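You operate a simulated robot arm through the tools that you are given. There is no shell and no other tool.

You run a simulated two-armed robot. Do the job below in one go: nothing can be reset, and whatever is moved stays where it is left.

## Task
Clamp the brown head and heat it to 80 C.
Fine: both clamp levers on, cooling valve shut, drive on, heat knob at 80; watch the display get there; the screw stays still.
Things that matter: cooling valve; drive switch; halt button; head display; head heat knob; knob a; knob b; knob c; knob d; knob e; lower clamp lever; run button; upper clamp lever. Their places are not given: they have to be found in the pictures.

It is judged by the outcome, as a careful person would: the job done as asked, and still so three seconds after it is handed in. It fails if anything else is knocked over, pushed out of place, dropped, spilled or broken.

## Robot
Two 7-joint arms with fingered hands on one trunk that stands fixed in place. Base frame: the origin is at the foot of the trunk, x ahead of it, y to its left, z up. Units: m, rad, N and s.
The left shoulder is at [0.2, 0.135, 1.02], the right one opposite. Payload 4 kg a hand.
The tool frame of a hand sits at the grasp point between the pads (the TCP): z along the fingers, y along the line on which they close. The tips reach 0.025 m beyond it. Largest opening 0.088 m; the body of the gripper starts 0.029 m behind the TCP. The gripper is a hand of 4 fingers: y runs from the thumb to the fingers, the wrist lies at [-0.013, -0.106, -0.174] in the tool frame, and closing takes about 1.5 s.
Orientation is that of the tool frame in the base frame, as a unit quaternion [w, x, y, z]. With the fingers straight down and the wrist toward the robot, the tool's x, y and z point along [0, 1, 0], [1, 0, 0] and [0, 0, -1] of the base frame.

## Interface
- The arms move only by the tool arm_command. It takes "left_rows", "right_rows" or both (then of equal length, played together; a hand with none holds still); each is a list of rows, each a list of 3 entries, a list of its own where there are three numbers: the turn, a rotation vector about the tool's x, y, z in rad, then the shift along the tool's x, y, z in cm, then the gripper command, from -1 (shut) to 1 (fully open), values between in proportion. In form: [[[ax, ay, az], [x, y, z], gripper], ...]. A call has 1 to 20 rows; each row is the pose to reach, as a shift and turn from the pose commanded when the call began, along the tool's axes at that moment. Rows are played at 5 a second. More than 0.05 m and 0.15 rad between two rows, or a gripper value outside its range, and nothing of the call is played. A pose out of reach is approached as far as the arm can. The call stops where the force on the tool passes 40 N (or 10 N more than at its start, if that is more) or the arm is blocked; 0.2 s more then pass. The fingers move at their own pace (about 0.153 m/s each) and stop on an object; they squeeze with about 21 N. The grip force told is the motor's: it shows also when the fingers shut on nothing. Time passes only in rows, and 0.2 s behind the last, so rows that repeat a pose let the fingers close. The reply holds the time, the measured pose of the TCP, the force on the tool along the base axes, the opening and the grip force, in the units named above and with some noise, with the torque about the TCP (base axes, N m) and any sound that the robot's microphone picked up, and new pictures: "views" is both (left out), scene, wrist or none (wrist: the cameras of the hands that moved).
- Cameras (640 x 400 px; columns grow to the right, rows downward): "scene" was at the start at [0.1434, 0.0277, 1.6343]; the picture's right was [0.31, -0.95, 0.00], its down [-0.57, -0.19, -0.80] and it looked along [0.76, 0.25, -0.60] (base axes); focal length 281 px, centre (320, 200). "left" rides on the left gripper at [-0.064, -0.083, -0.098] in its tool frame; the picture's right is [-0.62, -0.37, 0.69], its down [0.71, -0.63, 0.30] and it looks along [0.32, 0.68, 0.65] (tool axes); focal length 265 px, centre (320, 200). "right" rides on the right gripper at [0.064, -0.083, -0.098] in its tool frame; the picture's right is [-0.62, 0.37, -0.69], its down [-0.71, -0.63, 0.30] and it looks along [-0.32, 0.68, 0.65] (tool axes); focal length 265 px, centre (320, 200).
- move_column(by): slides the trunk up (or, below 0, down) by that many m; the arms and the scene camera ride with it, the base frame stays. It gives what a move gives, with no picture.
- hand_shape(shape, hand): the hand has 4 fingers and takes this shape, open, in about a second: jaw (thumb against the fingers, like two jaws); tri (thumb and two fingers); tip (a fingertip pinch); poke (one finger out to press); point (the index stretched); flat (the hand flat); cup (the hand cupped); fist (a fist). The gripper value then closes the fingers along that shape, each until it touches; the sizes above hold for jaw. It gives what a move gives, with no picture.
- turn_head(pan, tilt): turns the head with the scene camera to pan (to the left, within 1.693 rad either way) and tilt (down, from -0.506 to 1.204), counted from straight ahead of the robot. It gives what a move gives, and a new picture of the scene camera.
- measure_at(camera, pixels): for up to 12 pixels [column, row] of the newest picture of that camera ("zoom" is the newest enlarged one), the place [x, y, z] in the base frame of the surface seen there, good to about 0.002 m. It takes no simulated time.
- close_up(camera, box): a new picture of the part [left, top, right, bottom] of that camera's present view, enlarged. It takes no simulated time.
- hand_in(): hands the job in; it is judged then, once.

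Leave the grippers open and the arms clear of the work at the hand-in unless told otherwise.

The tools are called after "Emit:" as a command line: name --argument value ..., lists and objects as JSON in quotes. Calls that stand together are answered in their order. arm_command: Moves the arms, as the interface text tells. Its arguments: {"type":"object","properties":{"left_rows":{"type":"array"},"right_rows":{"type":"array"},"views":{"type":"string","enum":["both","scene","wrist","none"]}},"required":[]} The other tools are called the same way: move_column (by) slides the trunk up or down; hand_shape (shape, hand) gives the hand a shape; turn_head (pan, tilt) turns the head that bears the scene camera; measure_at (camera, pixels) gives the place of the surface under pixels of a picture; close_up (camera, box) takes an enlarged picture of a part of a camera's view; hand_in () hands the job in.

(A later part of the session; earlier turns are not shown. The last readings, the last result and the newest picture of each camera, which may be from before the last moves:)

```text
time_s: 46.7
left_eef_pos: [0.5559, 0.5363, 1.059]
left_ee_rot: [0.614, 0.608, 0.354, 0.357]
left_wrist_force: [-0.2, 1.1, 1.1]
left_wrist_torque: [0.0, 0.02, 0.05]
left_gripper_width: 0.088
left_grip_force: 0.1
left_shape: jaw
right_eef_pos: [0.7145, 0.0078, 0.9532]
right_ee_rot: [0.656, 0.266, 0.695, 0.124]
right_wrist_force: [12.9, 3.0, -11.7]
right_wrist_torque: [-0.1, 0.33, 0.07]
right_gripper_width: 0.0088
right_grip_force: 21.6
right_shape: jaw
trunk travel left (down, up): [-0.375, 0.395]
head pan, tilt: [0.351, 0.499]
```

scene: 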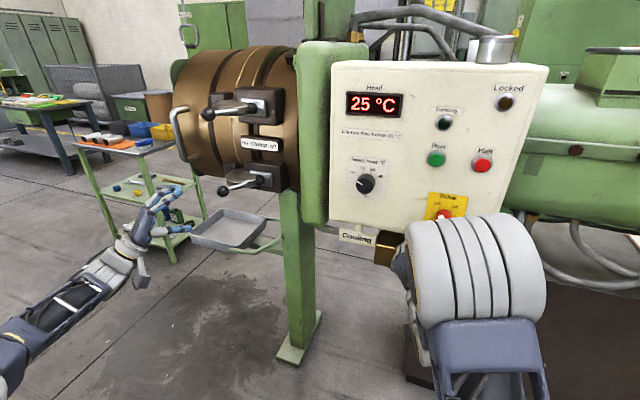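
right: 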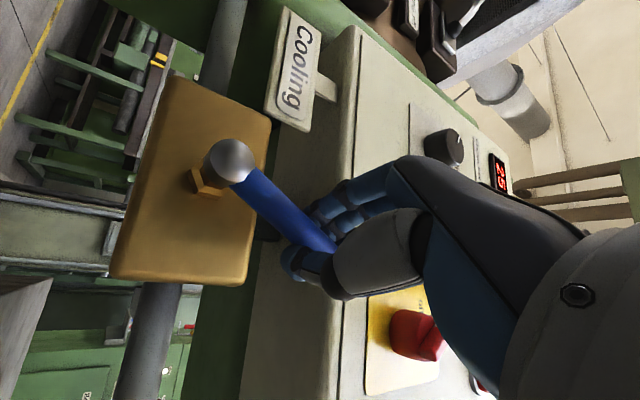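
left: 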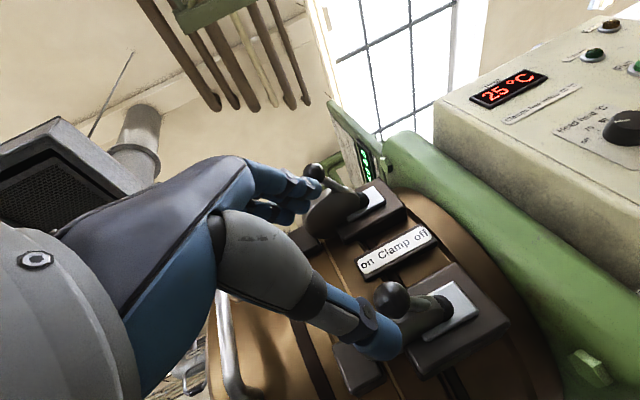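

The lever is at roughly 55°. I'll carry on to vertical and slightly beyond, until it meets its stop.

Emit:
arm_command --right_rows '[[[0, -0.021, -0.098], [0.03, 0.6, -0.12], -1], [[-0.001, -0.041, -0.196], [0.1, 1.18, -0.25], -1], [[-0.001, -0.062, -0.293], [0.25, 1.76, -0.37], -1], [[-0.001, -0.083, -0.391], [0.45, 2.3, -0.49], -1], [[-0.002, -0.103, -0.489], [0.71, 2.84, -0.6], -1], [[-0.002, -0.118, -0.557], [0.93, 3.21, -0.68], -1], [[-0.002, -0.135, -0.636], [1.2, 3.59, -0.76], -1], [[-0.002, -0.135, -0.636], [1.2, 3.59, -0.76], -1]]'

```text
time_s: 48.5
left_eef_pos: [0.5559, 0.5363, 1.0604]
left_ee_rot: [0.615, 0.61, 0.351, 0.355]
left_wrist_force: [-0.1, -0.3, 0.4]
left_wrist_torque: [0.02, 0.01, 0.0]
left_gripper_width: 0.0877
left_grip_force: 0.1
left_shape: jaw
right_eef_pos: [0.7144, 0.0429, 0.964]
right_ee_rot: [0.708, 0.044, 0.698, -0.104]
right_wrist_force: [11.7, -14.7, -9.1]
right_wrist_torque: [-0.09, 0.22, -0.28]
right_gripper_width: 0.0093
right_grip_force: 21.2
right_shape: jaw
trunk travel left (down, up): [-0.375, 0.395]
head pan, tilt: [0.351, 0.499]
```

scene: 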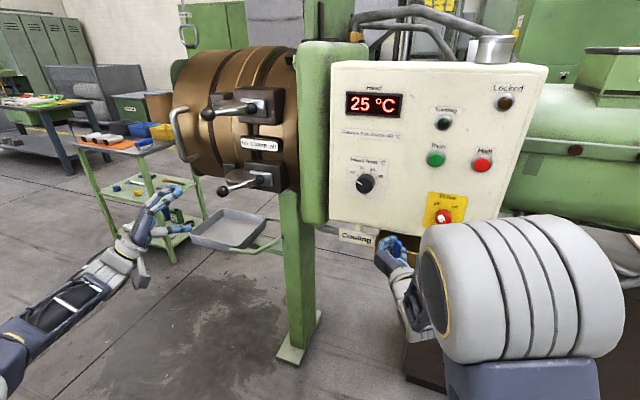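
right: 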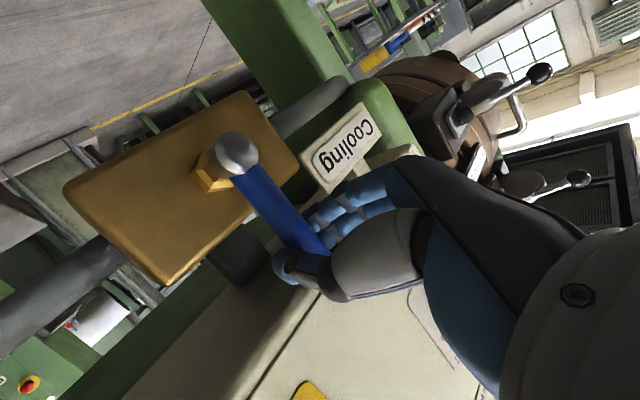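

Resistance of ~15 N now: probably the closing stop. I'll measure the lever direction in the right camera's picture.

Emit:
measure_at --camera "right" --pixels '[[238, 155], [248, 180], [262, 200], [278, 218], [295, 235], [310, 248], [90, 200], [230, 115], [290, 160]]'

```text
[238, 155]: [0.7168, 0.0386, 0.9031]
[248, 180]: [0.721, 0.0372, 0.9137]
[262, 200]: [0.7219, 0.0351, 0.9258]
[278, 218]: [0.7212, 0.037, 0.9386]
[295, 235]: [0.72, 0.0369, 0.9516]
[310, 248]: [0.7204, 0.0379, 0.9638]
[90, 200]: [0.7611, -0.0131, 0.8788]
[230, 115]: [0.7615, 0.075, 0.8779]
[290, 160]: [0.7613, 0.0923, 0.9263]
```

The lever is vertical (y≈0.038 from z 0.90 to 0.96): the cooling valve is shut. I'll open the hand and back straight out.

Emit:
arm_command --right_rows '[[[0, 0, 0], [0, 0, 0], -0.5], [[0, 0, 0], [0, 0, 0], 0.3], [[0, 0, 0], [0, 0, 0], 1], [[0, 0, 0], [0, 0, 0], 1], [[0, 0, 0], [0, 0, 0], 1], [[0, 0, 0], [0, 0, 0], 1], [[0, 0, 0], [0, 0, -2], 1], [[0, 0, 0], [0, 0, -4], 1], [[0, 0, 0], [0, 0, -6], 1], [[0, 0, 0], [0, 0, -7], 1]]'

```text
time_s: 50.7
left_eef_pos: [0.5559, 0.5368, 1.061]
left_ee_rot: [0.615, 0.608, 0.352, 0.357]
left_wrist_force: [0.9, 0.4, -0.5]
left_wrist_torque: [-0.04, 0.01, 0.04]
left_gripper_width: 0.088
left_grip_force: 0.2
left_shape: jaw
right_eef_pos: [0.6449, 0.0592, 0.9633]
right_ee_rot: [0.707, 0.045, 0.698, -0.103]
right_wrist_force: [-0.2, 0.4, -0.9]
right_wrist_torque: [0.02, 0.0, 0.02]
right_gripper_width: 0.0883
right_grip_force: 0.0
right_shape: jaw
trunk travel left (down, up): [-0.375, 0.395]
head pan, tilt: [0.351, 0.499]
```

scene: 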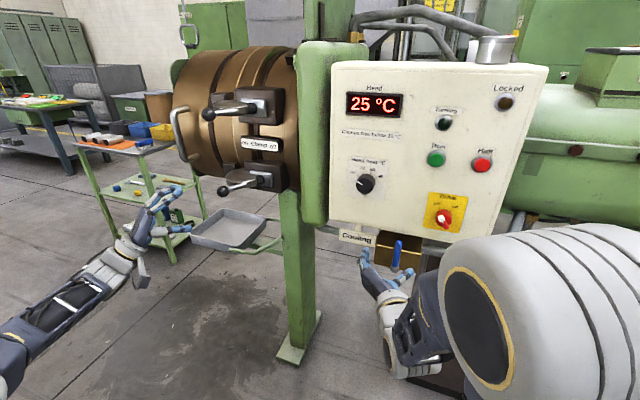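
right: 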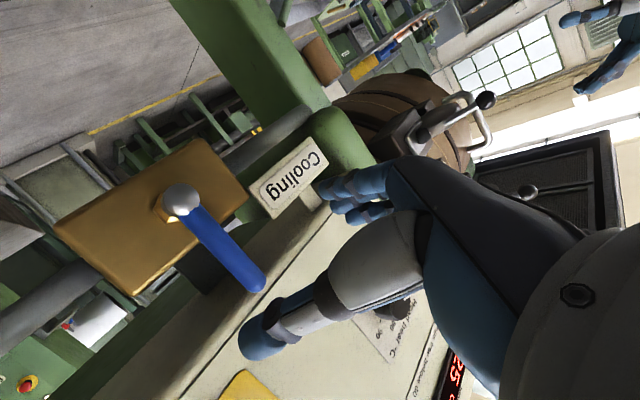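

The blue lever now stands upright at (397,255). Next the drive switch: I'll zoom in and measure it.

Emit:
close_up --camera "scene" --box '[415, 185, 475, 240]'

Emit:
measure_at --camera "zoom" --pixels '[[320, 200], [310, 215], [330, 240], [345, 260], [350, 200], [290, 220], [310, 300], [210, 110], [230, 330], [500, 150], [450, 340], [315, 195]]'

```text
7.27 times, centred on (445, 212) of scene
```

zoom: 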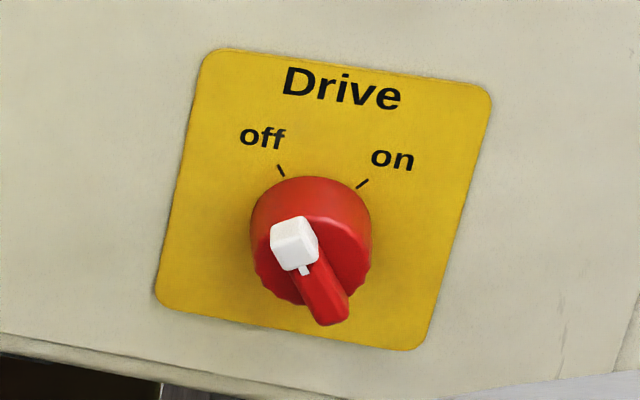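

```text
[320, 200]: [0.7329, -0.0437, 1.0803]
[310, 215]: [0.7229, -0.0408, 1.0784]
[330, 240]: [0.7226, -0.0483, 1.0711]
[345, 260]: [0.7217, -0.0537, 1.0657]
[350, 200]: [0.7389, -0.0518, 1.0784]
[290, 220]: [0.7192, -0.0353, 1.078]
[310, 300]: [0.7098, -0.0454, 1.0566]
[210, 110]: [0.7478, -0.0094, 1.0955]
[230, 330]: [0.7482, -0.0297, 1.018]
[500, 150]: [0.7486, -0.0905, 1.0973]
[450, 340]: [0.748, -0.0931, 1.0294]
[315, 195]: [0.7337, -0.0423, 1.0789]
```

The drive switch sits at about y=-0.044 on the panel plane x=0.748, its bar sticking out to x≈0.708. I'll measure the bar ends more exactly.

Emit:
measure_at --camera "zoom" --pixels '[[285, 235], [300, 250], [295, 225], [320, 280], [330, 300], [335, 315], [320, 310], [305, 285], [265, 260], [360, 230], [312, 182], [365, 250]]'

Emit:
close_up --camera "scene" --box '[345, 155, 390, 205]'

Emit:
measure_at --camera "zoom" --pixels '[[300, 200], [320, 230], [290, 260], [260, 230], [340, 250], [350, 200], [320, 170], [300, 130], [420, 120], [200, 120], [300, 300], [250, 260]]'

```text
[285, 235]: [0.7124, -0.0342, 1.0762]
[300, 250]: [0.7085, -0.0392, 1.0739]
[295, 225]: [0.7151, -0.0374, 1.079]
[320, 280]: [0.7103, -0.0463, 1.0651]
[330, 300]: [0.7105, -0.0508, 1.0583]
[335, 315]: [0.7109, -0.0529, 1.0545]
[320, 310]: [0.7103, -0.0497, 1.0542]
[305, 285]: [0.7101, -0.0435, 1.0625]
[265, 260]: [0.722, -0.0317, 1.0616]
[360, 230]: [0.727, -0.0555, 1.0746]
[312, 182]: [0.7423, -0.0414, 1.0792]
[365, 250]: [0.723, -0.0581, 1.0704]
```

```text
8.00 times, centred on (368, 180) of scene
```

zoom: 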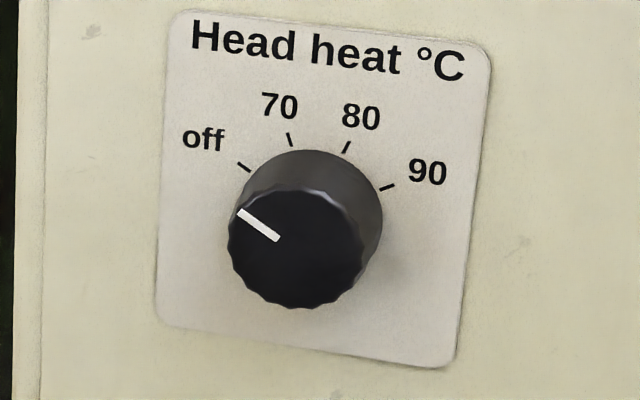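

```text
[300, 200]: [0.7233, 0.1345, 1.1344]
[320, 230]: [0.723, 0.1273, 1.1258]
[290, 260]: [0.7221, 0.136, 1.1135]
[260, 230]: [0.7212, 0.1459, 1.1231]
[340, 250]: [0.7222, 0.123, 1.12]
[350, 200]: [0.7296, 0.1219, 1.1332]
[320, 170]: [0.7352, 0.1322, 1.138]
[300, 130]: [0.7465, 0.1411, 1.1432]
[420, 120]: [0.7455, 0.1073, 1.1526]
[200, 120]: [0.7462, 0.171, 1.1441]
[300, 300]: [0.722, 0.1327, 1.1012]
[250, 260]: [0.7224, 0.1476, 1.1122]
```

Bar centre is about [0.71, -0.044, 1.066], tilted ~36° to the left (off); the heat knob centre is about [0.722 front, 0.134, 1.119], radius ≈0.018. I'll bring the right hand, thumb right and fingers left, in front of the drive switch at a 0.08 m standoff and level it.

Emit:
arm_command --right_rows '[[[-0.04, 0.002, 0.016], [-1.9, -2.2, 0.2], 1], [[-0.084, 0.005, 0.033], [-3.8, -4.5, 0.4], 1], [[-0.126, 0.008, 0.049], [-5.6, -6.7, 0.5], 1], [[-0.168, 0.01, 0.066], [-7.5, -9.0, 0.7], 1], [[-0.21, 0.013, 0.082], [-9.4, -11.2, 0.9], 1], [[-0.21, 0.013, 0.082], [-9.4, -11.2, 0.9], 1]]'

```text
time_s: 52.1
left_eef_pos: [0.5554, 0.5357, 1.0604]
left_ee_rot: [0.615, 0.609, 0.352, 0.356]
left_wrist_force: [0.3, -0.7, -0.6]
left_wrist_torque: [0.01, -0.01, 0.0]
left_gripper_width: 0.0879
left_grip_force: 0.0
left_shape: jaw
right_eef_pos: [0.63, -0.0437, 1.0656]
right_ee_rot: [0.707, -0.002, 0.707, 0.001]
right_wrist_force: [0.4, 0.4, 0.2]
right_wrist_torque: [-0.01, 0.0, 0.02]
right_gripper_width: 0.0878
right_grip_force: 0.0
right_shape: jaw
trunk travel left (down, up): [-0.375, 0.395]
head pan, tilt: [0.351, 0.499]
```

scene: 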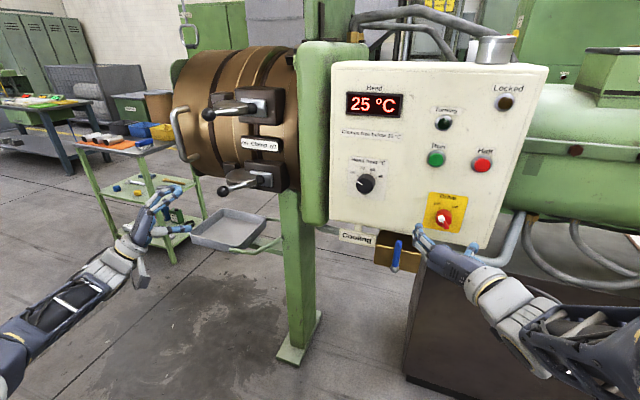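
right: 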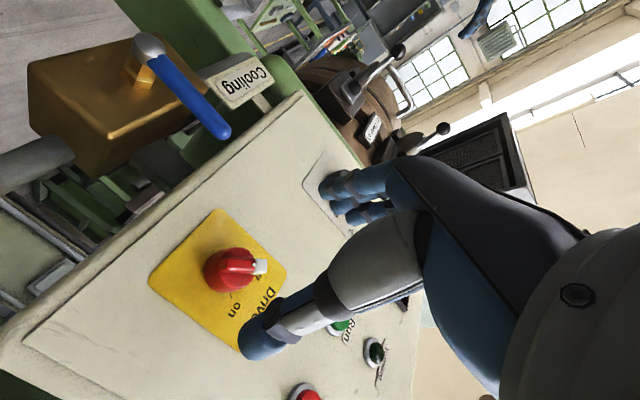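

Well aligned. The bar leans 36° left, so I'll try rolling the hand 0.6 rad further counter-clockwise so the jaws close squarely across it.

Emit:
arm_command --right_rows '[[[0, 0, -0.12], [0, 0, 0], 1], [[0, 0, -0.24], [0, 0, 0], 1], [[0, 0, -0.36], [0, 0, 0], 1], [[0, 0, -0.48], [0, 0, 0], 1], [[0, 0, -0.6], [0, 0, 0], 1], [[0, 0, -0.6], [0, 0, 0], 1]]'

```text
time_s: 53.5
left_eef_pos: [0.5567, 0.5357, 1.0593]
left_ee_rot: [0.616, 0.608, 0.351, 0.357]
left_wrist_force: [0.4, 0.0, -0.8]
left_wrist_torque: [0.01, 0.01, 0.02]
left_gripper_width: 0.088
left_grip_force: 0.2
left_shape: jaw
right_eef_pos: [0.6301, -0.0444, 1.0643]
right_ee_rot: [0.675, -0.211, 0.675, -0.21]
right_wrist_force: [-0.3, 0.4, -0.7]
right_wrist_torque: [0.01, 0.02, 0.01]
right_gripper_width: 0.0879
right_grip_force: 0.1
right_shape: jaw
trunk travel left (down, up): [-0.375, 0.395]
head pan, tilt: [0.351, 0.499]
```

scene: 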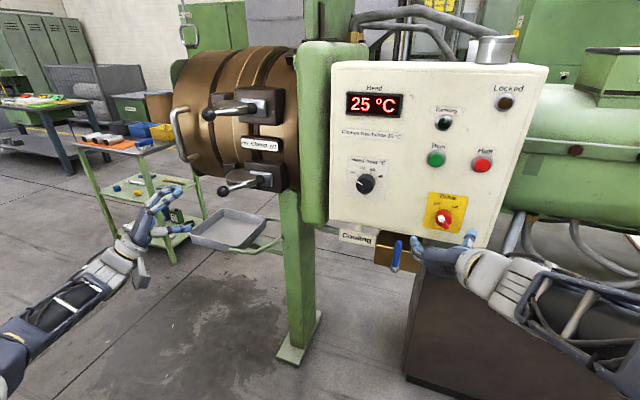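
right: 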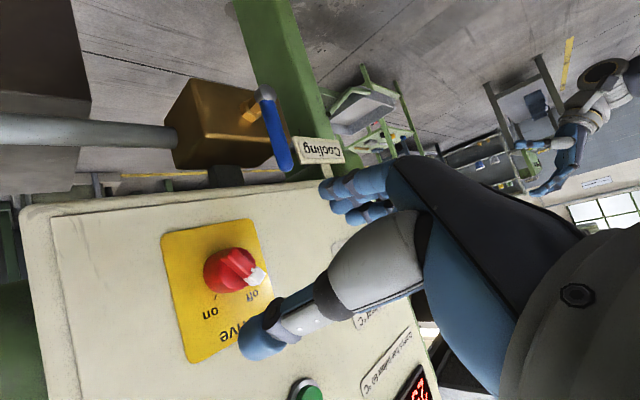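

Rolled fine; thumb is upper right, fingers lower left, square to the bar. I'll advance 6.7 cm so the fingertips straddle the bar.

Emit:
arm_command --right_rows '[[[0, 0, 0], [0, 0, 2.0], 1], [[0, 0, 0], [0, 0, 4.0], 1], [[0, 0, 0], [0, 0, 5.5], 1], [[0, 0, 0], [0, 0, 6.7], 1], [[0, 0, 0], [0, 0, 6.7], 1]]'

```text
time_s: 54.7
left_eef_pos: [0.5562, 0.536, 1.0596]
left_ee_rot: [0.615, 0.608, 0.352, 0.357]
left_wrist_force: [-0.3, 0.5, 0.0]
left_wrist_torque: [-0.02, -0.03, -0.02]
left_gripper_width: 0.0878
left_grip_force: 0.0
left_shape: jaw
right_eef_pos: [0.697, -0.0448, 1.0655]
right_ee_rot: [0.675, -0.211, 0.675, -0.209]
right_wrist_force: [0.4, 0.9, 0.3]
right_wrist_torque: [-0.01, -0.02, -0.02]
right_gripper_width: 0.0879
right_grip_force: 0.0
right_shape: jaw
trunk travel left (down, up): [-0.375, 0.395]
head pan, tilt: [0.351, 0.499]
```

scene: 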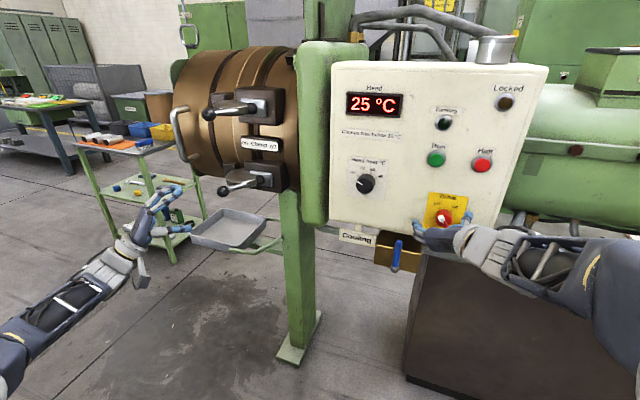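
right: 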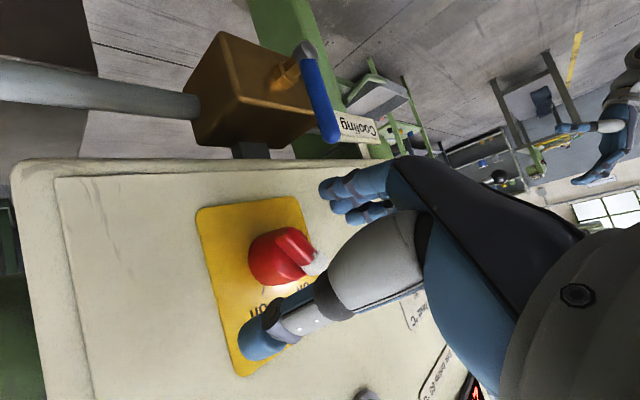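

The switch bar is between thumb (265,335) and fingers (350,190). I'll close on it gently.

Emit:
arm_command --right_rows '[[[0, 0, 0], [0, 0, 0], 0.4], [[0, 0, 0], [0, 0, 0], 0], [[0, 0, 0], [0, 0, 0], -0.4], [[0, 0, 0], [0, 0, 0], -0.7], [[0, 0, 0], [0, 0, 0], -1], [[0, 0, 0], [0, 0, 0], -1], [[0, 0, 0], [0, 0, 0], -1], [[0, 0, 0], [0, 0, 0], -1]]'

Emit:
close_up --camera "scene" --box '[410, 180, 490, 250]'

```text
time_s: 56.5
left_eef_pos: [0.5566, 0.5364, 1.06]
left_ee_rot: [0.615, 0.609, 0.352, 0.357]
left_wrist_force: [-0.6, -0.6, -0.3]
left_wrist_torque: [0.01, 0.0, -0.01]
left_gripper_width: 0.0879
left_grip_force: 0.0
left_shape: jaw
right_eef_pos: [0.6965, -0.0437, 1.065]
right_ee_rot: [0.676, -0.21, 0.675, -0.208]
right_wrist_force: [-5.7, -0.1, 1.5]
right_wrist_torque: [0.01, -0.01, 0.01]
right_gripper_width: 0.0148
right_grip_force: 21.0
right_shape: jaw
trunk travel left (down, up): [-0.375, 0.395]
head pan, tilt: [0.351, 0.499]
```

scene: 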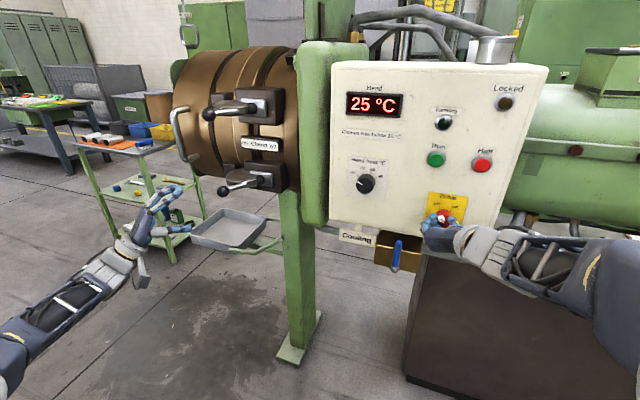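
right: 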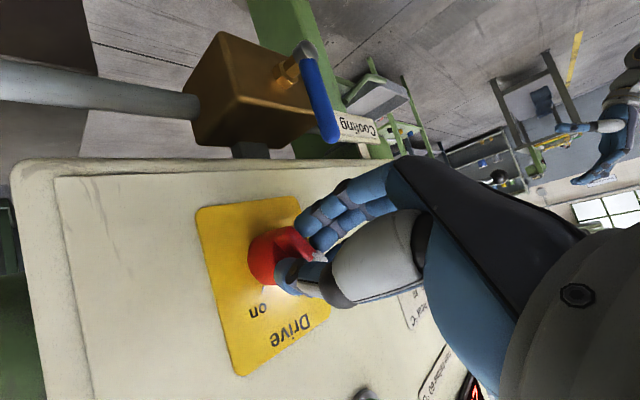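

```text
5.71 times, centred on (450, 215) of scene
```

zoom: 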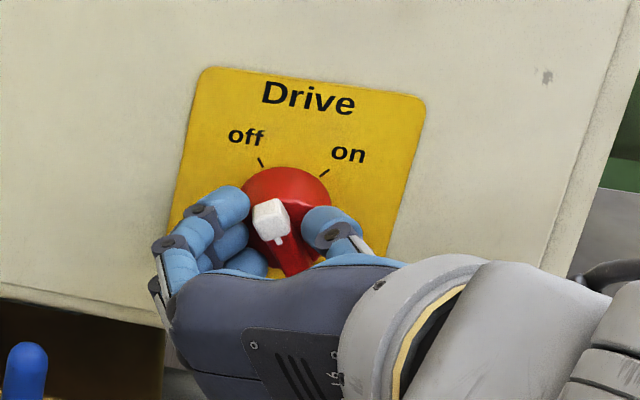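

Gripped on the bar. I'll roll clockwise about 1.2 rad toward "on".

Emit:
arm_command --right_rows '[[[0, 0, 0.12], [0, 0, 0], -1], [[0, 0, 0.24], [0, 0, 0], -1], [[0, 0, 0.36], [0, 0, 0], -1], [[0, 0, 0.48], [0, 0, 0], -1], [[0, 0, 0.6], [0, 0, 0], -1], [[0, 0, 0.72], [0, 0, 0], -1], [[0, 0, 0.84], [0, 0, 0], -1], [[0, 0, 0.96], [0, 0, 0], -1], [[0, 0, 1.08], [0, 0, 0], -1], [[0, 0, 1.2], [0, 0, 0], -1], [[0, 0, 1.2], [0, 0, 0], -1]]'

Emit:
close_up --camera "scene" --box '[410, 180, 490, 250]'

```text
time_s: 58.9
left_eef_pos: [0.5564, 0.5367, 1.0604]
left_ee_rot: [0.615, 0.608, 0.352, 0.357]
left_wrist_force: [0.4, -0.2, -0.1]
left_wrist_torque: [-0.02, 0.01, 0.01]
left_gripper_width: 0.0879
left_grip_force: 0.0
left_shape: jaw
right_eef_pos: [0.6965, -0.0438, 1.066]
right_ee_rot: [0.676, 0.207, 0.676, 0.209]
right_wrist_force: [-10.2, -4.1, 1.0]
right_wrist_torque: [0.01, -0.03, -0.11]
right_gripper_width: 0.0138
right_grip_force: 21.0
right_shape: jaw
trunk travel left (down, up): [-0.375, 0.395]
head pan, tilt: [0.351, 0.499]
```

scene: 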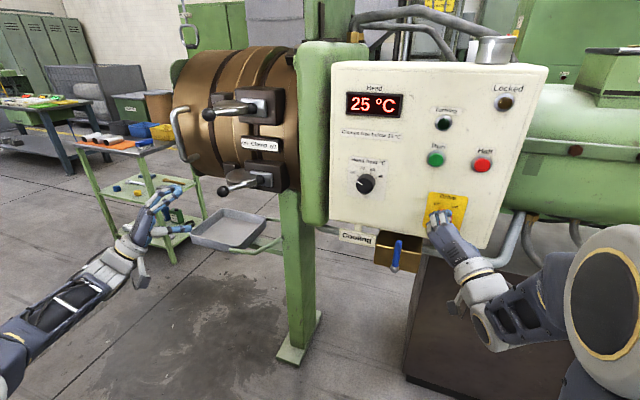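
right: 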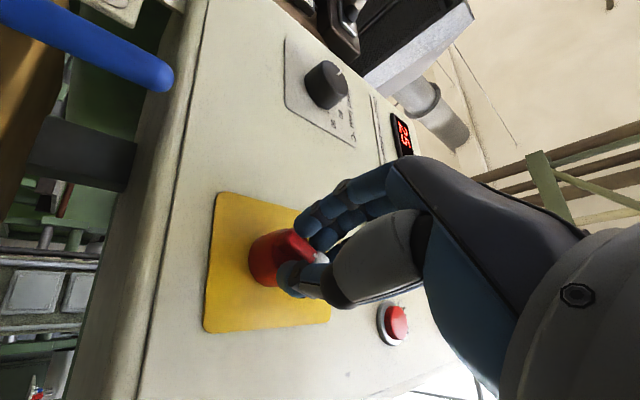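

```text
5.71 times, centred on (450, 215) of scene
```

zoom: 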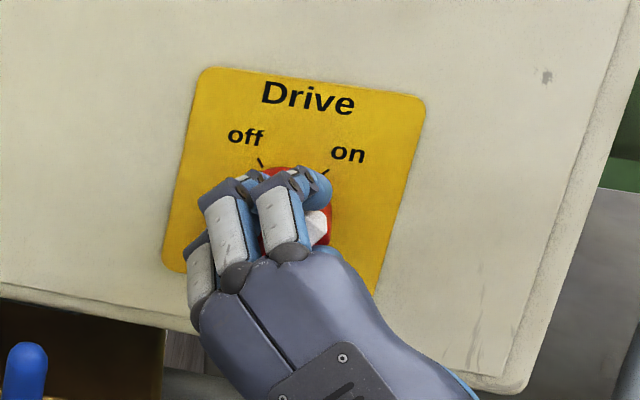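

The white end now points to the upper right. I'll add a little more roll (0.12 rad) to seat it at "on", watching the torque.

Emit:
arm_command --right_rows '[[[0, 0, 0.04], [0, 0, 0], -1], [[0, 0, 0.08], [0, 0, 0], -1], [[0, 0, 0.12], [0, 0, 0], -1], [[0, 0, 0.12], [0, 0, 0], -1]]' --views "wrist"

```text
time_s: 59.9
left_eef_pos: [0.5555, 0.5359, 1.0597]
left_ee_rot: [0.616, 0.609, 0.352, 0.357]
left_wrist_force: [-0.1, 0.0, 0.7]
left_wrist_torque: [0.0, -0.02, -0.01]
left_gripper_width: 0.0878
left_grip_force: 0.2
left_shape: jaw
right_eef_pos: [0.6971, -0.0436, 1.0642]
right_ee_rot: [0.662, 0.247, 0.662, 0.249]
right_wrist_force: [-9.1, -3.8, 2.9]
right_wrist_torque: [0.0, -0.12, -0.03]
right_gripper_width: 0.014
right_grip_force: 20.5
right_shape: jaw
trunk travel left (down, up): [-0.375, 0.395]
head pan, tilt: [0.351, 0.499]
```

right: 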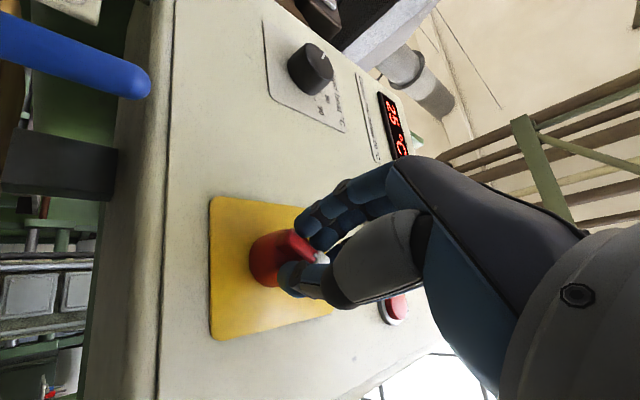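

I'll open the hand and back off straight to inspect the switch.

Emit:
arm_command --right_rows '[[[0, 0, 0], [0, 0, 0], -0.4], [[0, 0, 0], [0, 0, 0], 0.3], [[0, 0, 0], [0, 0, 0], 1], [[0, 0, 0], [0, 0, 0], 1], [[0, 0, 0], [0, 0, 0], 1], [[0, 0, 0], [0, 0, 0], 1], [[0, 0, 0], [0, 0, -2], 1], [[0, 0, 0], [0, 0, -4], 1], [[0, 0, 0], [0, 0, -6], 1], [[0, 0, 0], [0, 0, -8], 1]]'

Emit:
close_up --camera "scene" --box '[410, 180, 490, 250]'

Emit:
close_up --camera "right" --box '[180, 150, 360, 370]'

```text
time_s: 62.1
left_eef_pos: [0.5553, 0.5372, 1.0593]
left_ee_rot: [0.616, 0.608, 0.352, 0.357]
left_wrist_force: [0.0, 0.4, 0.7]
left_wrist_torque: [0.0, -0.03, 0.0]
left_gripper_width: 0.0879
left_grip_force: 0.1
left_shape: jaw
right_eef_pos: [0.6268, -0.0441, 1.0691]
right_ee_rot: [0.662, 0.247, 0.662, 0.25]
right_wrist_force: [0.4, 0.5, 0.4]
right_wrist_torque: [0.04, 0.01, 0.01]
right_gripper_width: 0.0882
right_grip_force: 0.1
right_shape: jaw
right hand out of reach, approached as far as the arm can: row 10
trunk travel left (down, up): [-0.375, 0.395]
head pan, tilt: [0.351, 0.499]
```

scene: 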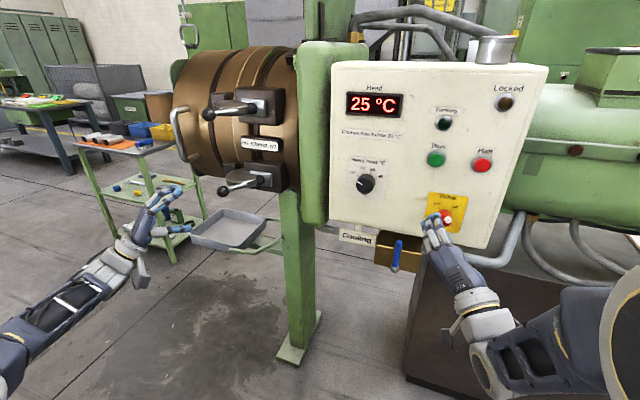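
right: 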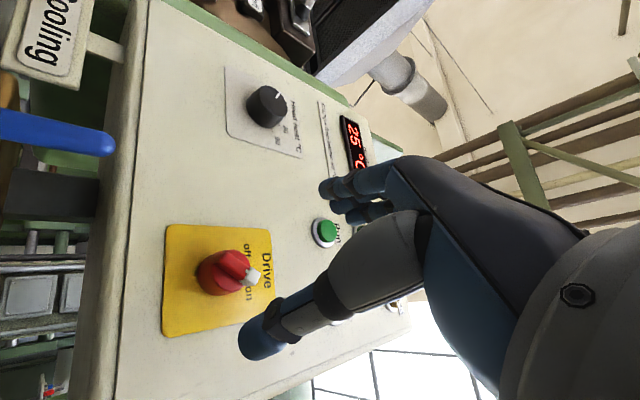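

```text
5.71 times, centred on (450, 215) of scene
```

zoom: 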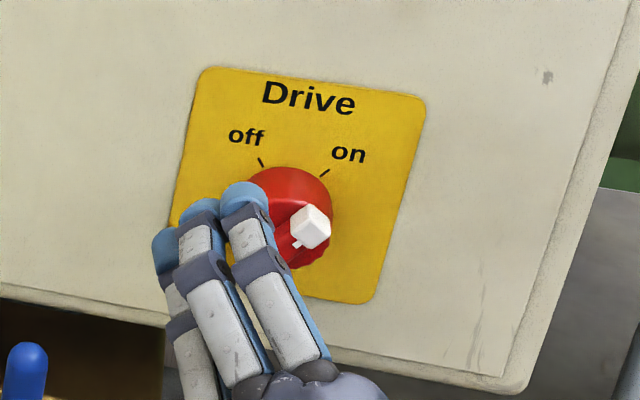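

```text
1.82 times, centred on (270, 260) of right
```

zoom: 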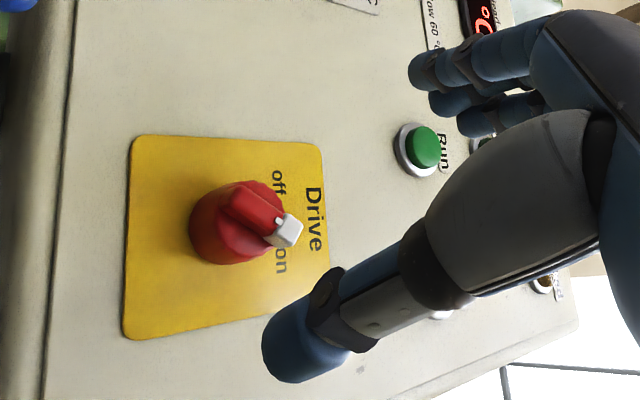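

The switch now points to "on". I'll move the right hand down and to the right to clear the view and check the pointer angle.

Emit:
arm_command --right_rows '[[[0, 0, 0], [-0.4, -4.3, 0], 1], [[0, 0, 0], [-0.8, -8.6, 0], 1], [[0, 0, 0], [-1.3, -12.9, 0], 1], [[0, 0, 0], [-1.7, -17.1, 0], 1], [[0, 0, 0], [-1.7, -17.1, 0], 1]]' --views "scene"

Emit:
close_up --camera "scene" --box '[415, 185, 475, 240]'

Emit:
measure_at --camera "zoom" --pixels '[[340, 225], [345, 240], [320, 250], [310, 270], [295, 285], [290, 300], [350, 210], [305, 285]]'

```text
time_s: 63.3
left_eef_pos: [0.555, 0.5365, 1.0607]
left_ee_rot: [0.615, 0.608, 0.352, 0.357]
left_wrist_force: [0.2, 0.1, 0.4]
left_wrist_torque: [-0.05, -0.02, -0.02]
left_gripper_width: 0.0878
left_grip_force: 0.1
left_shape: jaw
right_eef_pos: [0.629, -0.1845, 0.9704]
right_ee_rot: [0.662, 0.247, 0.662, 0.249]
right_wrist_force: [0.6, -1.2, 0.1]
right_wrist_torque: [0.0, 0.01, -0.02]
right_gripper_width: 0.0882
right_grip_force: 0.1
right_shape: jaw
right hand out of reach, approached as far as the arm can: row 1
trunk travel left (down, up): [-0.375, 0.395]
head pan, tilt: [0.351, 0.499]
```

scene: 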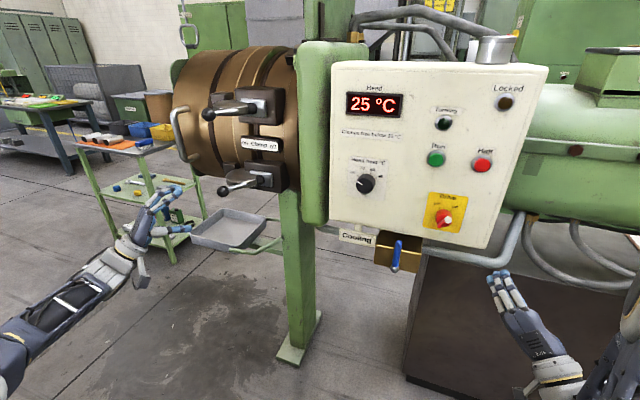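

```text
7.27 times, centred on (445, 212) of scene
```

zoom: 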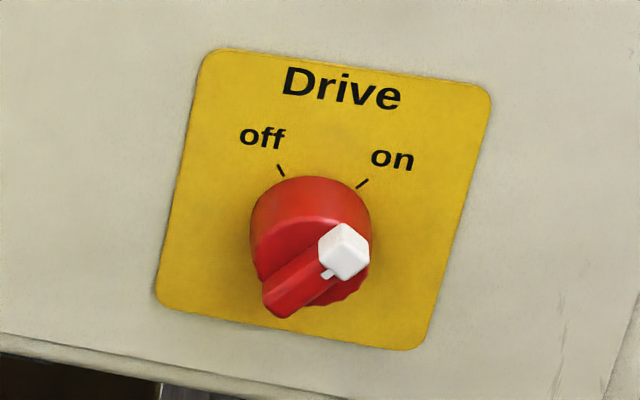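

```text
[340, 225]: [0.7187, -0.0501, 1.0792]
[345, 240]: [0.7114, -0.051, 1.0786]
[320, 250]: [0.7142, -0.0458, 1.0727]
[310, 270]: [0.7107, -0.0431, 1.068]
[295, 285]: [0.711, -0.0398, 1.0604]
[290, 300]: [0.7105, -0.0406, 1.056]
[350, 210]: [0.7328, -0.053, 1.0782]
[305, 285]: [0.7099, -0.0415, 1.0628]
```

The pointer stands symmetrically at "on" (about +36°). Next the heat knob, with the left arm. It would be cramped at this height, so I want to lower the trunk by 0.2 m; first I'll check the tray's location below the left hand and the box below the right hand.

Emit:
measure_at --camera "scene" --pixels '[[193, 238], [225, 248], [262, 225], [230, 215], [230, 230], [440, 300], [480, 270], [165, 225], [185, 200], [255, 250]]'

```text
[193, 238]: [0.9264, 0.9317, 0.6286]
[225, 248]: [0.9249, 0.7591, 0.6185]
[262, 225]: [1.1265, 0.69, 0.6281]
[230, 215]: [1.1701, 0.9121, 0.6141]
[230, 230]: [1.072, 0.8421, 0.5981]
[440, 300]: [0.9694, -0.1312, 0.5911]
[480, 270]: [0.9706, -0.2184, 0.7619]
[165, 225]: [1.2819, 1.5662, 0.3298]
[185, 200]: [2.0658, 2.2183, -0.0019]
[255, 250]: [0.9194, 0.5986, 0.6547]
```

The tray (x>0.92) and the machine base (x>0.97) are well clear. Lowering the trunk by 0.2 m.

Emit:
move_column --by -0.2

```text
time_s: 65.5
left_eef_pos: [0.5552, 0.5345, 0.8588]
left_ee_rot: [0.615, 0.608, 0.352, 0.357]
left_wrist_force: [0.0, -0.7, -0.3]
left_wrist_torque: [-0.01, -0.03, -0.03]
left_gripper_width: 0.0877
left_grip_force: 0.0
left_shape: jaw
right_eef_pos: [0.6297, -0.1831, 0.7709]
right_ee_rot: [0.662, 0.247, 0.663, 0.249]
right_wrist_force: [0.3, -0.3, 0.0]
right_wrist_torque: [0.0, 0.0, 0.02]
right_gripper_width: 0.0883
right_grip_force: 0.0
right_shape: jaw
trunk travel left (down, up): [-0.175, 0.595]
head pan, tilt: [0.351, 0.499]
```

Now I'll bring the left hand in front of the heat knob, pointing straight forward with the fingers above and thumb below, at x≈0.60.

Emit:
arm_command --left_rows '[[[0, 0.043, 0], [-2.7, 2.17, 1.99], 1], [[0, 0.087, 0], [-5.41, 4.33, 3.97], 1], [[0, 0.13, 0], [-8.11, 6.5, 5.96], 1], [[0, 0.173, 0], [-10.81, 8.67, 7.94], 1], [[0, 0.217, 0], [-13.5, 10.8, 9.93], 1], [[0, 0.26, 0], [-16.2, 13.0, 11.9], 1], [[0, 0.303, 0], [-18.9, 15.2, 13.9], 1], [[0, 0.347, 0], [-21.6, 17.3, 15.9], 1], [[0, 0.39, 0], [-24.3, 19.5, 17.9], 1], [[0, 0.433, 0], [-27.0, 21.7, 19.9], 1], [[0, 0.477, 0], [-29.7, 23.8, 21.8], 1], [[0, 0.52, 0], [-32.44, 26.0, 23.83], 1], [[0, 0.52, 0], [-32.44, 26.0, 23.83], 1]]'

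```text
time_s: 68.3
left_eef_pos: [0.5994, 0.1357, 1.1224]
left_ee_rot: [0.503, 0.496, 0.499, 0.502]
left_wrist_force: [-0.2, 0.3, 0.6]
left_wrist_torque: [0.02, -0.01, 0.0]
left_gripper_width: 0.0879
left_grip_force: 0.1
left_shape: jaw
right_eef_pos: [0.6291, -0.1832, 0.7698]
right_ee_rot: [0.662, 0.248, 0.662, 0.249]
right_wrist_force: [-0.5, -0.3, 0.1]
right_wrist_torque: [-0.03, 0.04, 0.01]
right_gripper_width: 0.0878
right_grip_force: 0.0
right_shape: jaw
trunk travel left (down, up): [-0.175, 0.595]
head pan, tilt: [0.351, 0.499]
```

scene: 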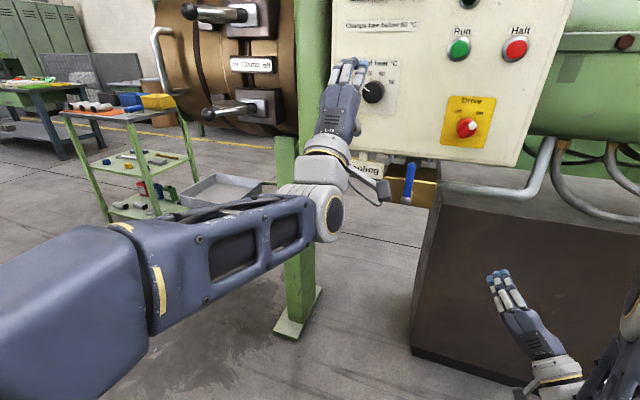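
left: 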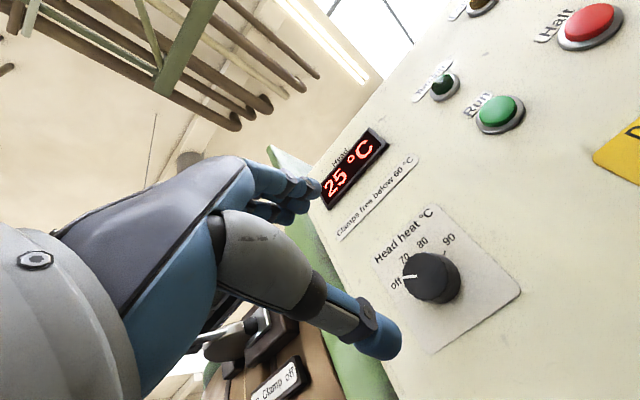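

In position. The knob is at (430,278) in the left view. I'll tilt the head up so that the display stays in the scene picture, and measure the knob from the left camera.

Emit:
turn_head --pan 0.3 --tilt 0.2

Emit:
close_up --camera "left" --box '[370, 200, 530, 360]'

Emit:
measure_at --camera "left" --pixels '[[430, 285], [415, 275], [440, 295], [425, 300], [445, 275], [410, 290], [430, 262], [460, 285], [390, 258]]'

```text
time_s: 69.1
left_eef_pos: [0.5985, 0.1373, 1.1235]
left_ee_rot: [0.504, 0.496, 0.498, 0.502]
left_wrist_force: [0.1, 0.8, 0.0]
left_wrist_torque: [0.02, 0.01, 0.03]
left_gripper_width: 0.0876
left_grip_force: 0.0
left_shape: jaw
right_eef_pos: [0.6303, -0.1836, 0.7697]
right_ee_rot: [0.662, 0.247, 0.663, 0.249]
right_wrist_force: [-0.1, -0.6, -0.4]
right_wrist_torque: [0.0, 0.0, -0.02]
right_gripper_width: 0.0879
right_grip_force: 0.0
right_shape: jaw
trunk travel left (down, up): [-0.175, 0.595]
head pan, tilt: [0.3, 0.201]
```

scene: 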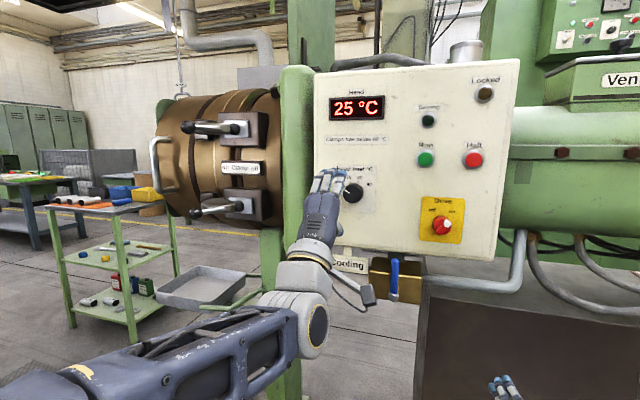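

```text
2.50 times, centred on (450, 280) of left
```

zoom: 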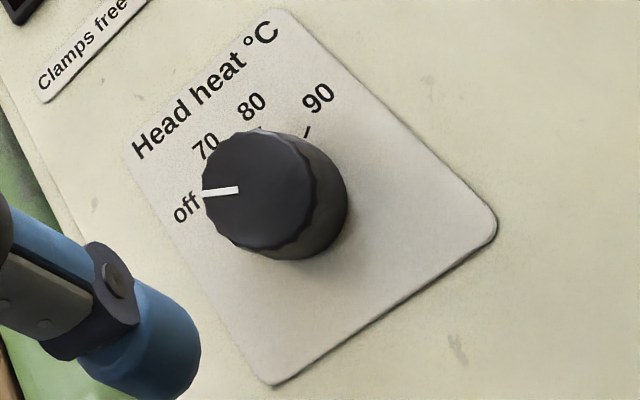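

```text
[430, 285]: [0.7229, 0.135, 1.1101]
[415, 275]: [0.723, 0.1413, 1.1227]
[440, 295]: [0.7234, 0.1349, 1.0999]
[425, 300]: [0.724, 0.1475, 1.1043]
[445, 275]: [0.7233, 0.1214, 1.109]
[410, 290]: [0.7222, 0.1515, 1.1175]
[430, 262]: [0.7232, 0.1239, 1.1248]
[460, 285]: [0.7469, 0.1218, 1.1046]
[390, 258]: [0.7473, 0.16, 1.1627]
```

Knob centre ≈[y 0.134, z 1.117], front at x=0.723. I'll advance so fingers (above) and thumb (below) straddle it, with tips about 1.5 cm short of the panel.

Emit:
arm_command --left_rows '[[[0, 0, 0], [-0.3, -0.6, 2.5], 1], [[0, 0, 0], [-0.3, -0.6, 5.0], 1], [[0, 0, 0], [-0.3, -0.6, 7.5], 1], [[0, 0, 0], [-0.3, -0.6, 9.5], 1], [[0, 0, 0], [-0.3, -0.6, 10.8], 1], [[0, 0, 0], [-0.3, -0.6, 10.8], 1]]'

Emit:
close_up --camera "scene" --box '[310, 80, 400, 240]'

```text
time_s: 70.5
left_eef_pos: [0.7057, 0.1337, 1.1187]
left_ee_rot: [0.504, 0.496, 0.498, 0.501]
left_wrist_force: [-0.4, -0.4, 0.1]
left_wrist_torque: [-0.03, -0.01, 0.01]
left_gripper_width: 0.0878
left_grip_force: 0.1
left_shape: jaw
right_eef_pos: [0.6295, -0.1831, 0.7687]
right_ee_rot: [0.662, 0.248, 0.662, 0.249]
right_wrist_force: [-0.7, -0.8, 0.3]
right_wrist_torque: [0.05, 0.0, -0.01]
right_gripper_width: 0.0879
right_grip_force: 0.0
right_shape: jaw
trunk travel left (down, up): [-0.175, 0.595]
head pan, tilt: [0.3, 0.201]
```

scene: 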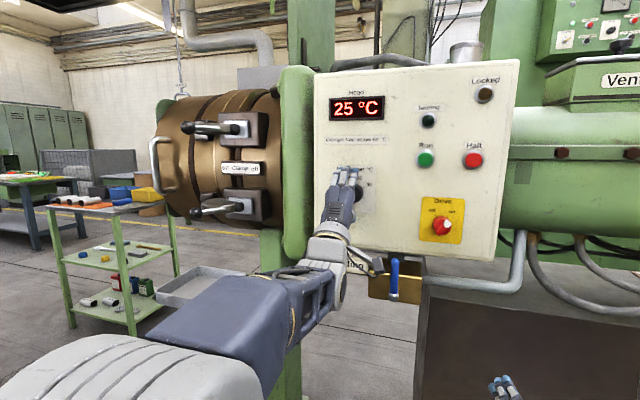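
left: 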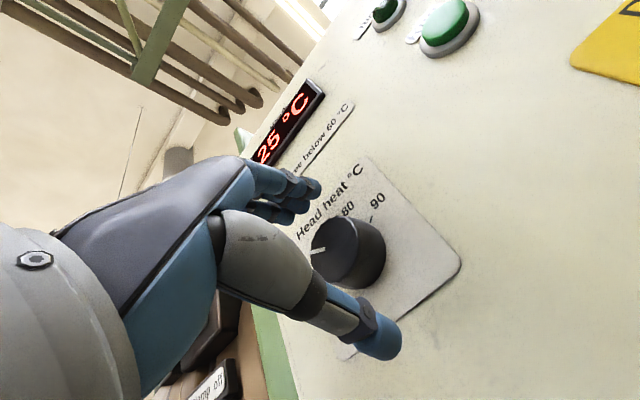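

```text
2.50 times, centred on (355, 160) of scene
```

zoom: 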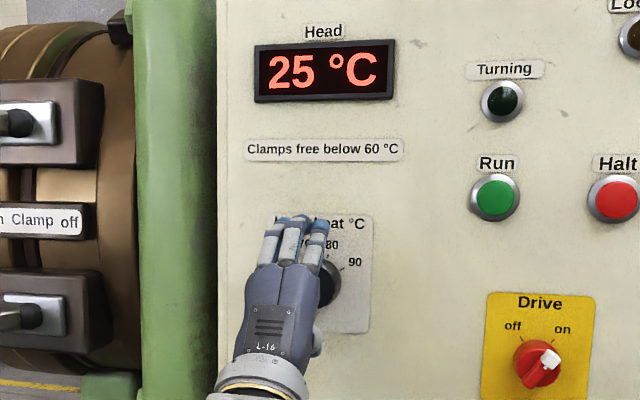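

The knob is between the fingers and thumb. I'll close on it.

Emit:
arm_command --left_rows '[[[0, 0, 0], [0, 0, 0], 0.5], [[0, 0, 0], [0, 0, 0], 0.2], [[0, 0, 0], [0, 0, 0], -0.1], [[0, 0, 0], [0, 0, 0], -0.4], [[0, 0, 0], [0, 0, 0], -0.7], [[0, 0, 0], [0, 0, 0], -1], [[0, 0, 0], [0, 0, 0], -1], [[0, 0, 0], [0, 0, 0], -1]]'

Emit:
close_up --camera "left" --box '[230, 130, 430, 330]'

```text
time_s: 72.3
left_eef_pos: [0.7057, 0.1342, 1.1182]
left_ee_rot: [0.504, 0.496, 0.499, 0.502]
left_wrist_force: [-1.7, -0.2, -1.6]
left_wrist_torque: [-0.03, -0.01, -0.01]
left_gripper_width: 0.0319
left_grip_force: 21.3
left_shape: jaw
right_eef_pos: [0.6287, -0.1834, 0.7694]
right_ee_rot: [0.662, 0.248, 0.662, 0.249]
right_wrist_force: [-0.8, 0.9, 0.2]
right_wrist_torque: [-0.02, 0.01, 0.0]
right_gripper_width: 0.0879
right_grip_force: 0.1
right_shape: jaw
trunk travel left (down, up): [-0.175, 0.595]
head pan, tilt: [0.3, 0.201]
```

scene: 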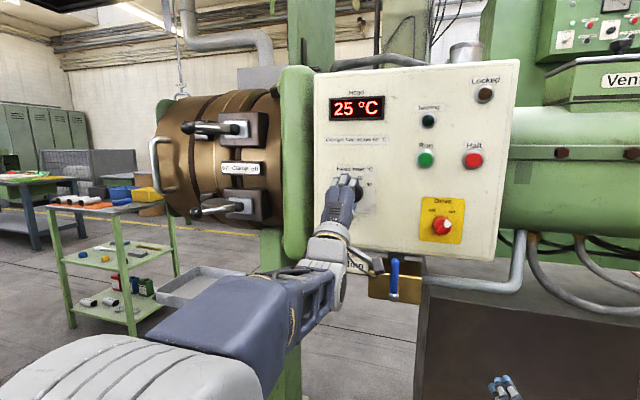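
left: 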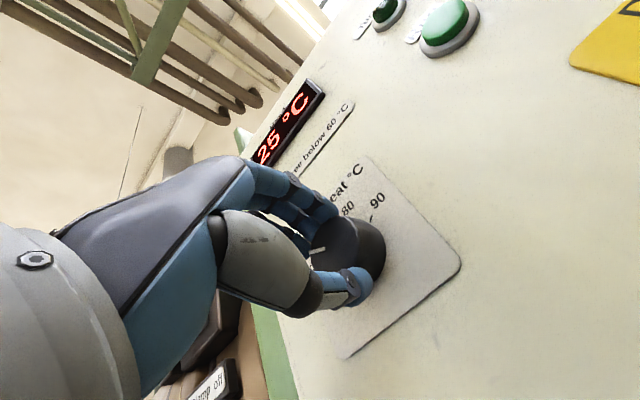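

```text
2.00 times, centred on (330, 230) of left
```

zoom: 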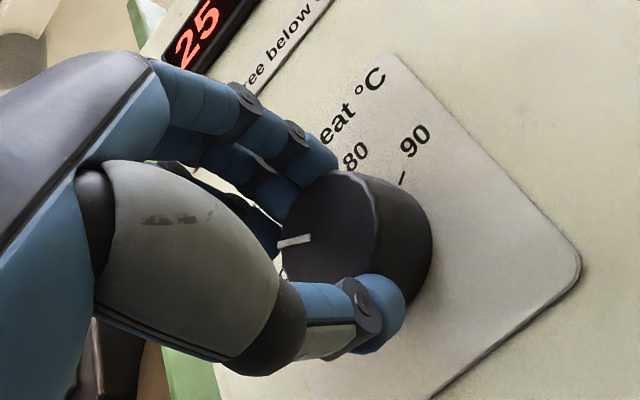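

Gripped on the knob; the white line is visible at (308,251). I'll roll clockwise 0.7 rad first and check that the knob turns with the hand.

Emit:
arm_command --left_rows '[[[0, 0, 0.1], [0, 0, 0], -1], [[0, 0, 0.2], [0, 0, 0], -1], [[0, 0, 0.3], [0, 0, 0], -1], [[0, 0, 0.4], [0, 0, 0], -1], [[0, 0, 0.5], [0, 0, 0], -1], [[0, 0, 0.6], [0, 0, 0], -1], [[0, 0, 0.7], [0, 0, 0], -1], [[0, 0, 0.7], [0, 0, 0], -1]]'

Emit:
close_up --camera "left" --box '[230, 130, 430, 330]'

Emit:
close_up --camera "scene" --box '[310, 80, 400, 240]'

```text
time_s: 74.1
left_eef_pos: [0.7056, 0.1343, 1.117]
left_ee_rot: [0.301, 0.637, 0.298, 0.644]
left_wrist_force: [0.7, 4.8, 1.1]
left_wrist_torque: [-0.06, -0.04, 0.05]
left_gripper_width: 0.0317
left_grip_force: 21.2
left_shape: jaw
right_eef_pos: [0.6292, -0.1842, 0.769]
right_ee_rot: [0.661, 0.247, 0.663, 0.25]
right_wrist_force: [-0.2, -0.2, -0.9]
right_wrist_torque: [-0.04, 0.0, 0.0]
right_gripper_width: 0.0879
right_grip_force: 0.2
right_shape: jaw
trunk travel left (down, up): [-0.175, 0.595]
head pan, tilt: [0.3, 0.201]
```

scene: 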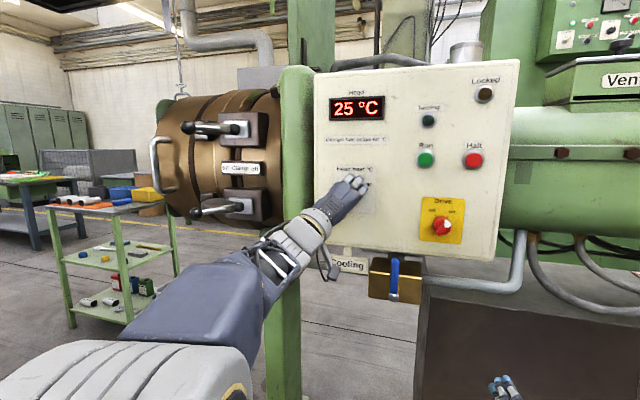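
left: 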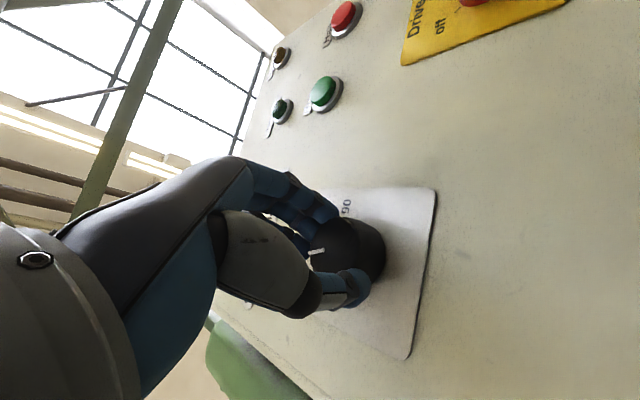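

```text
2.00 times, centred on (330, 230) of left
```

zoom: 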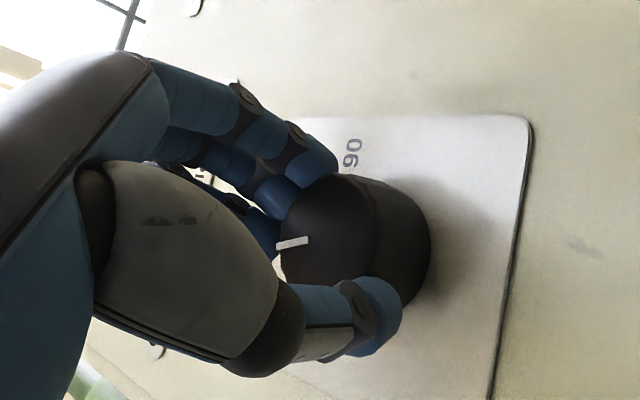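

```text
2.50 times, centred on (355, 160) of scene
```

zoom: 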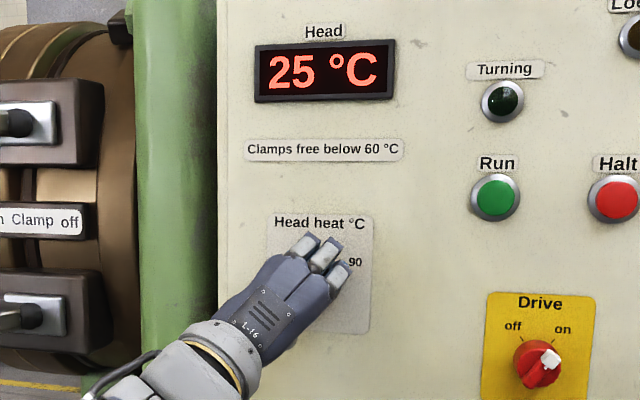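

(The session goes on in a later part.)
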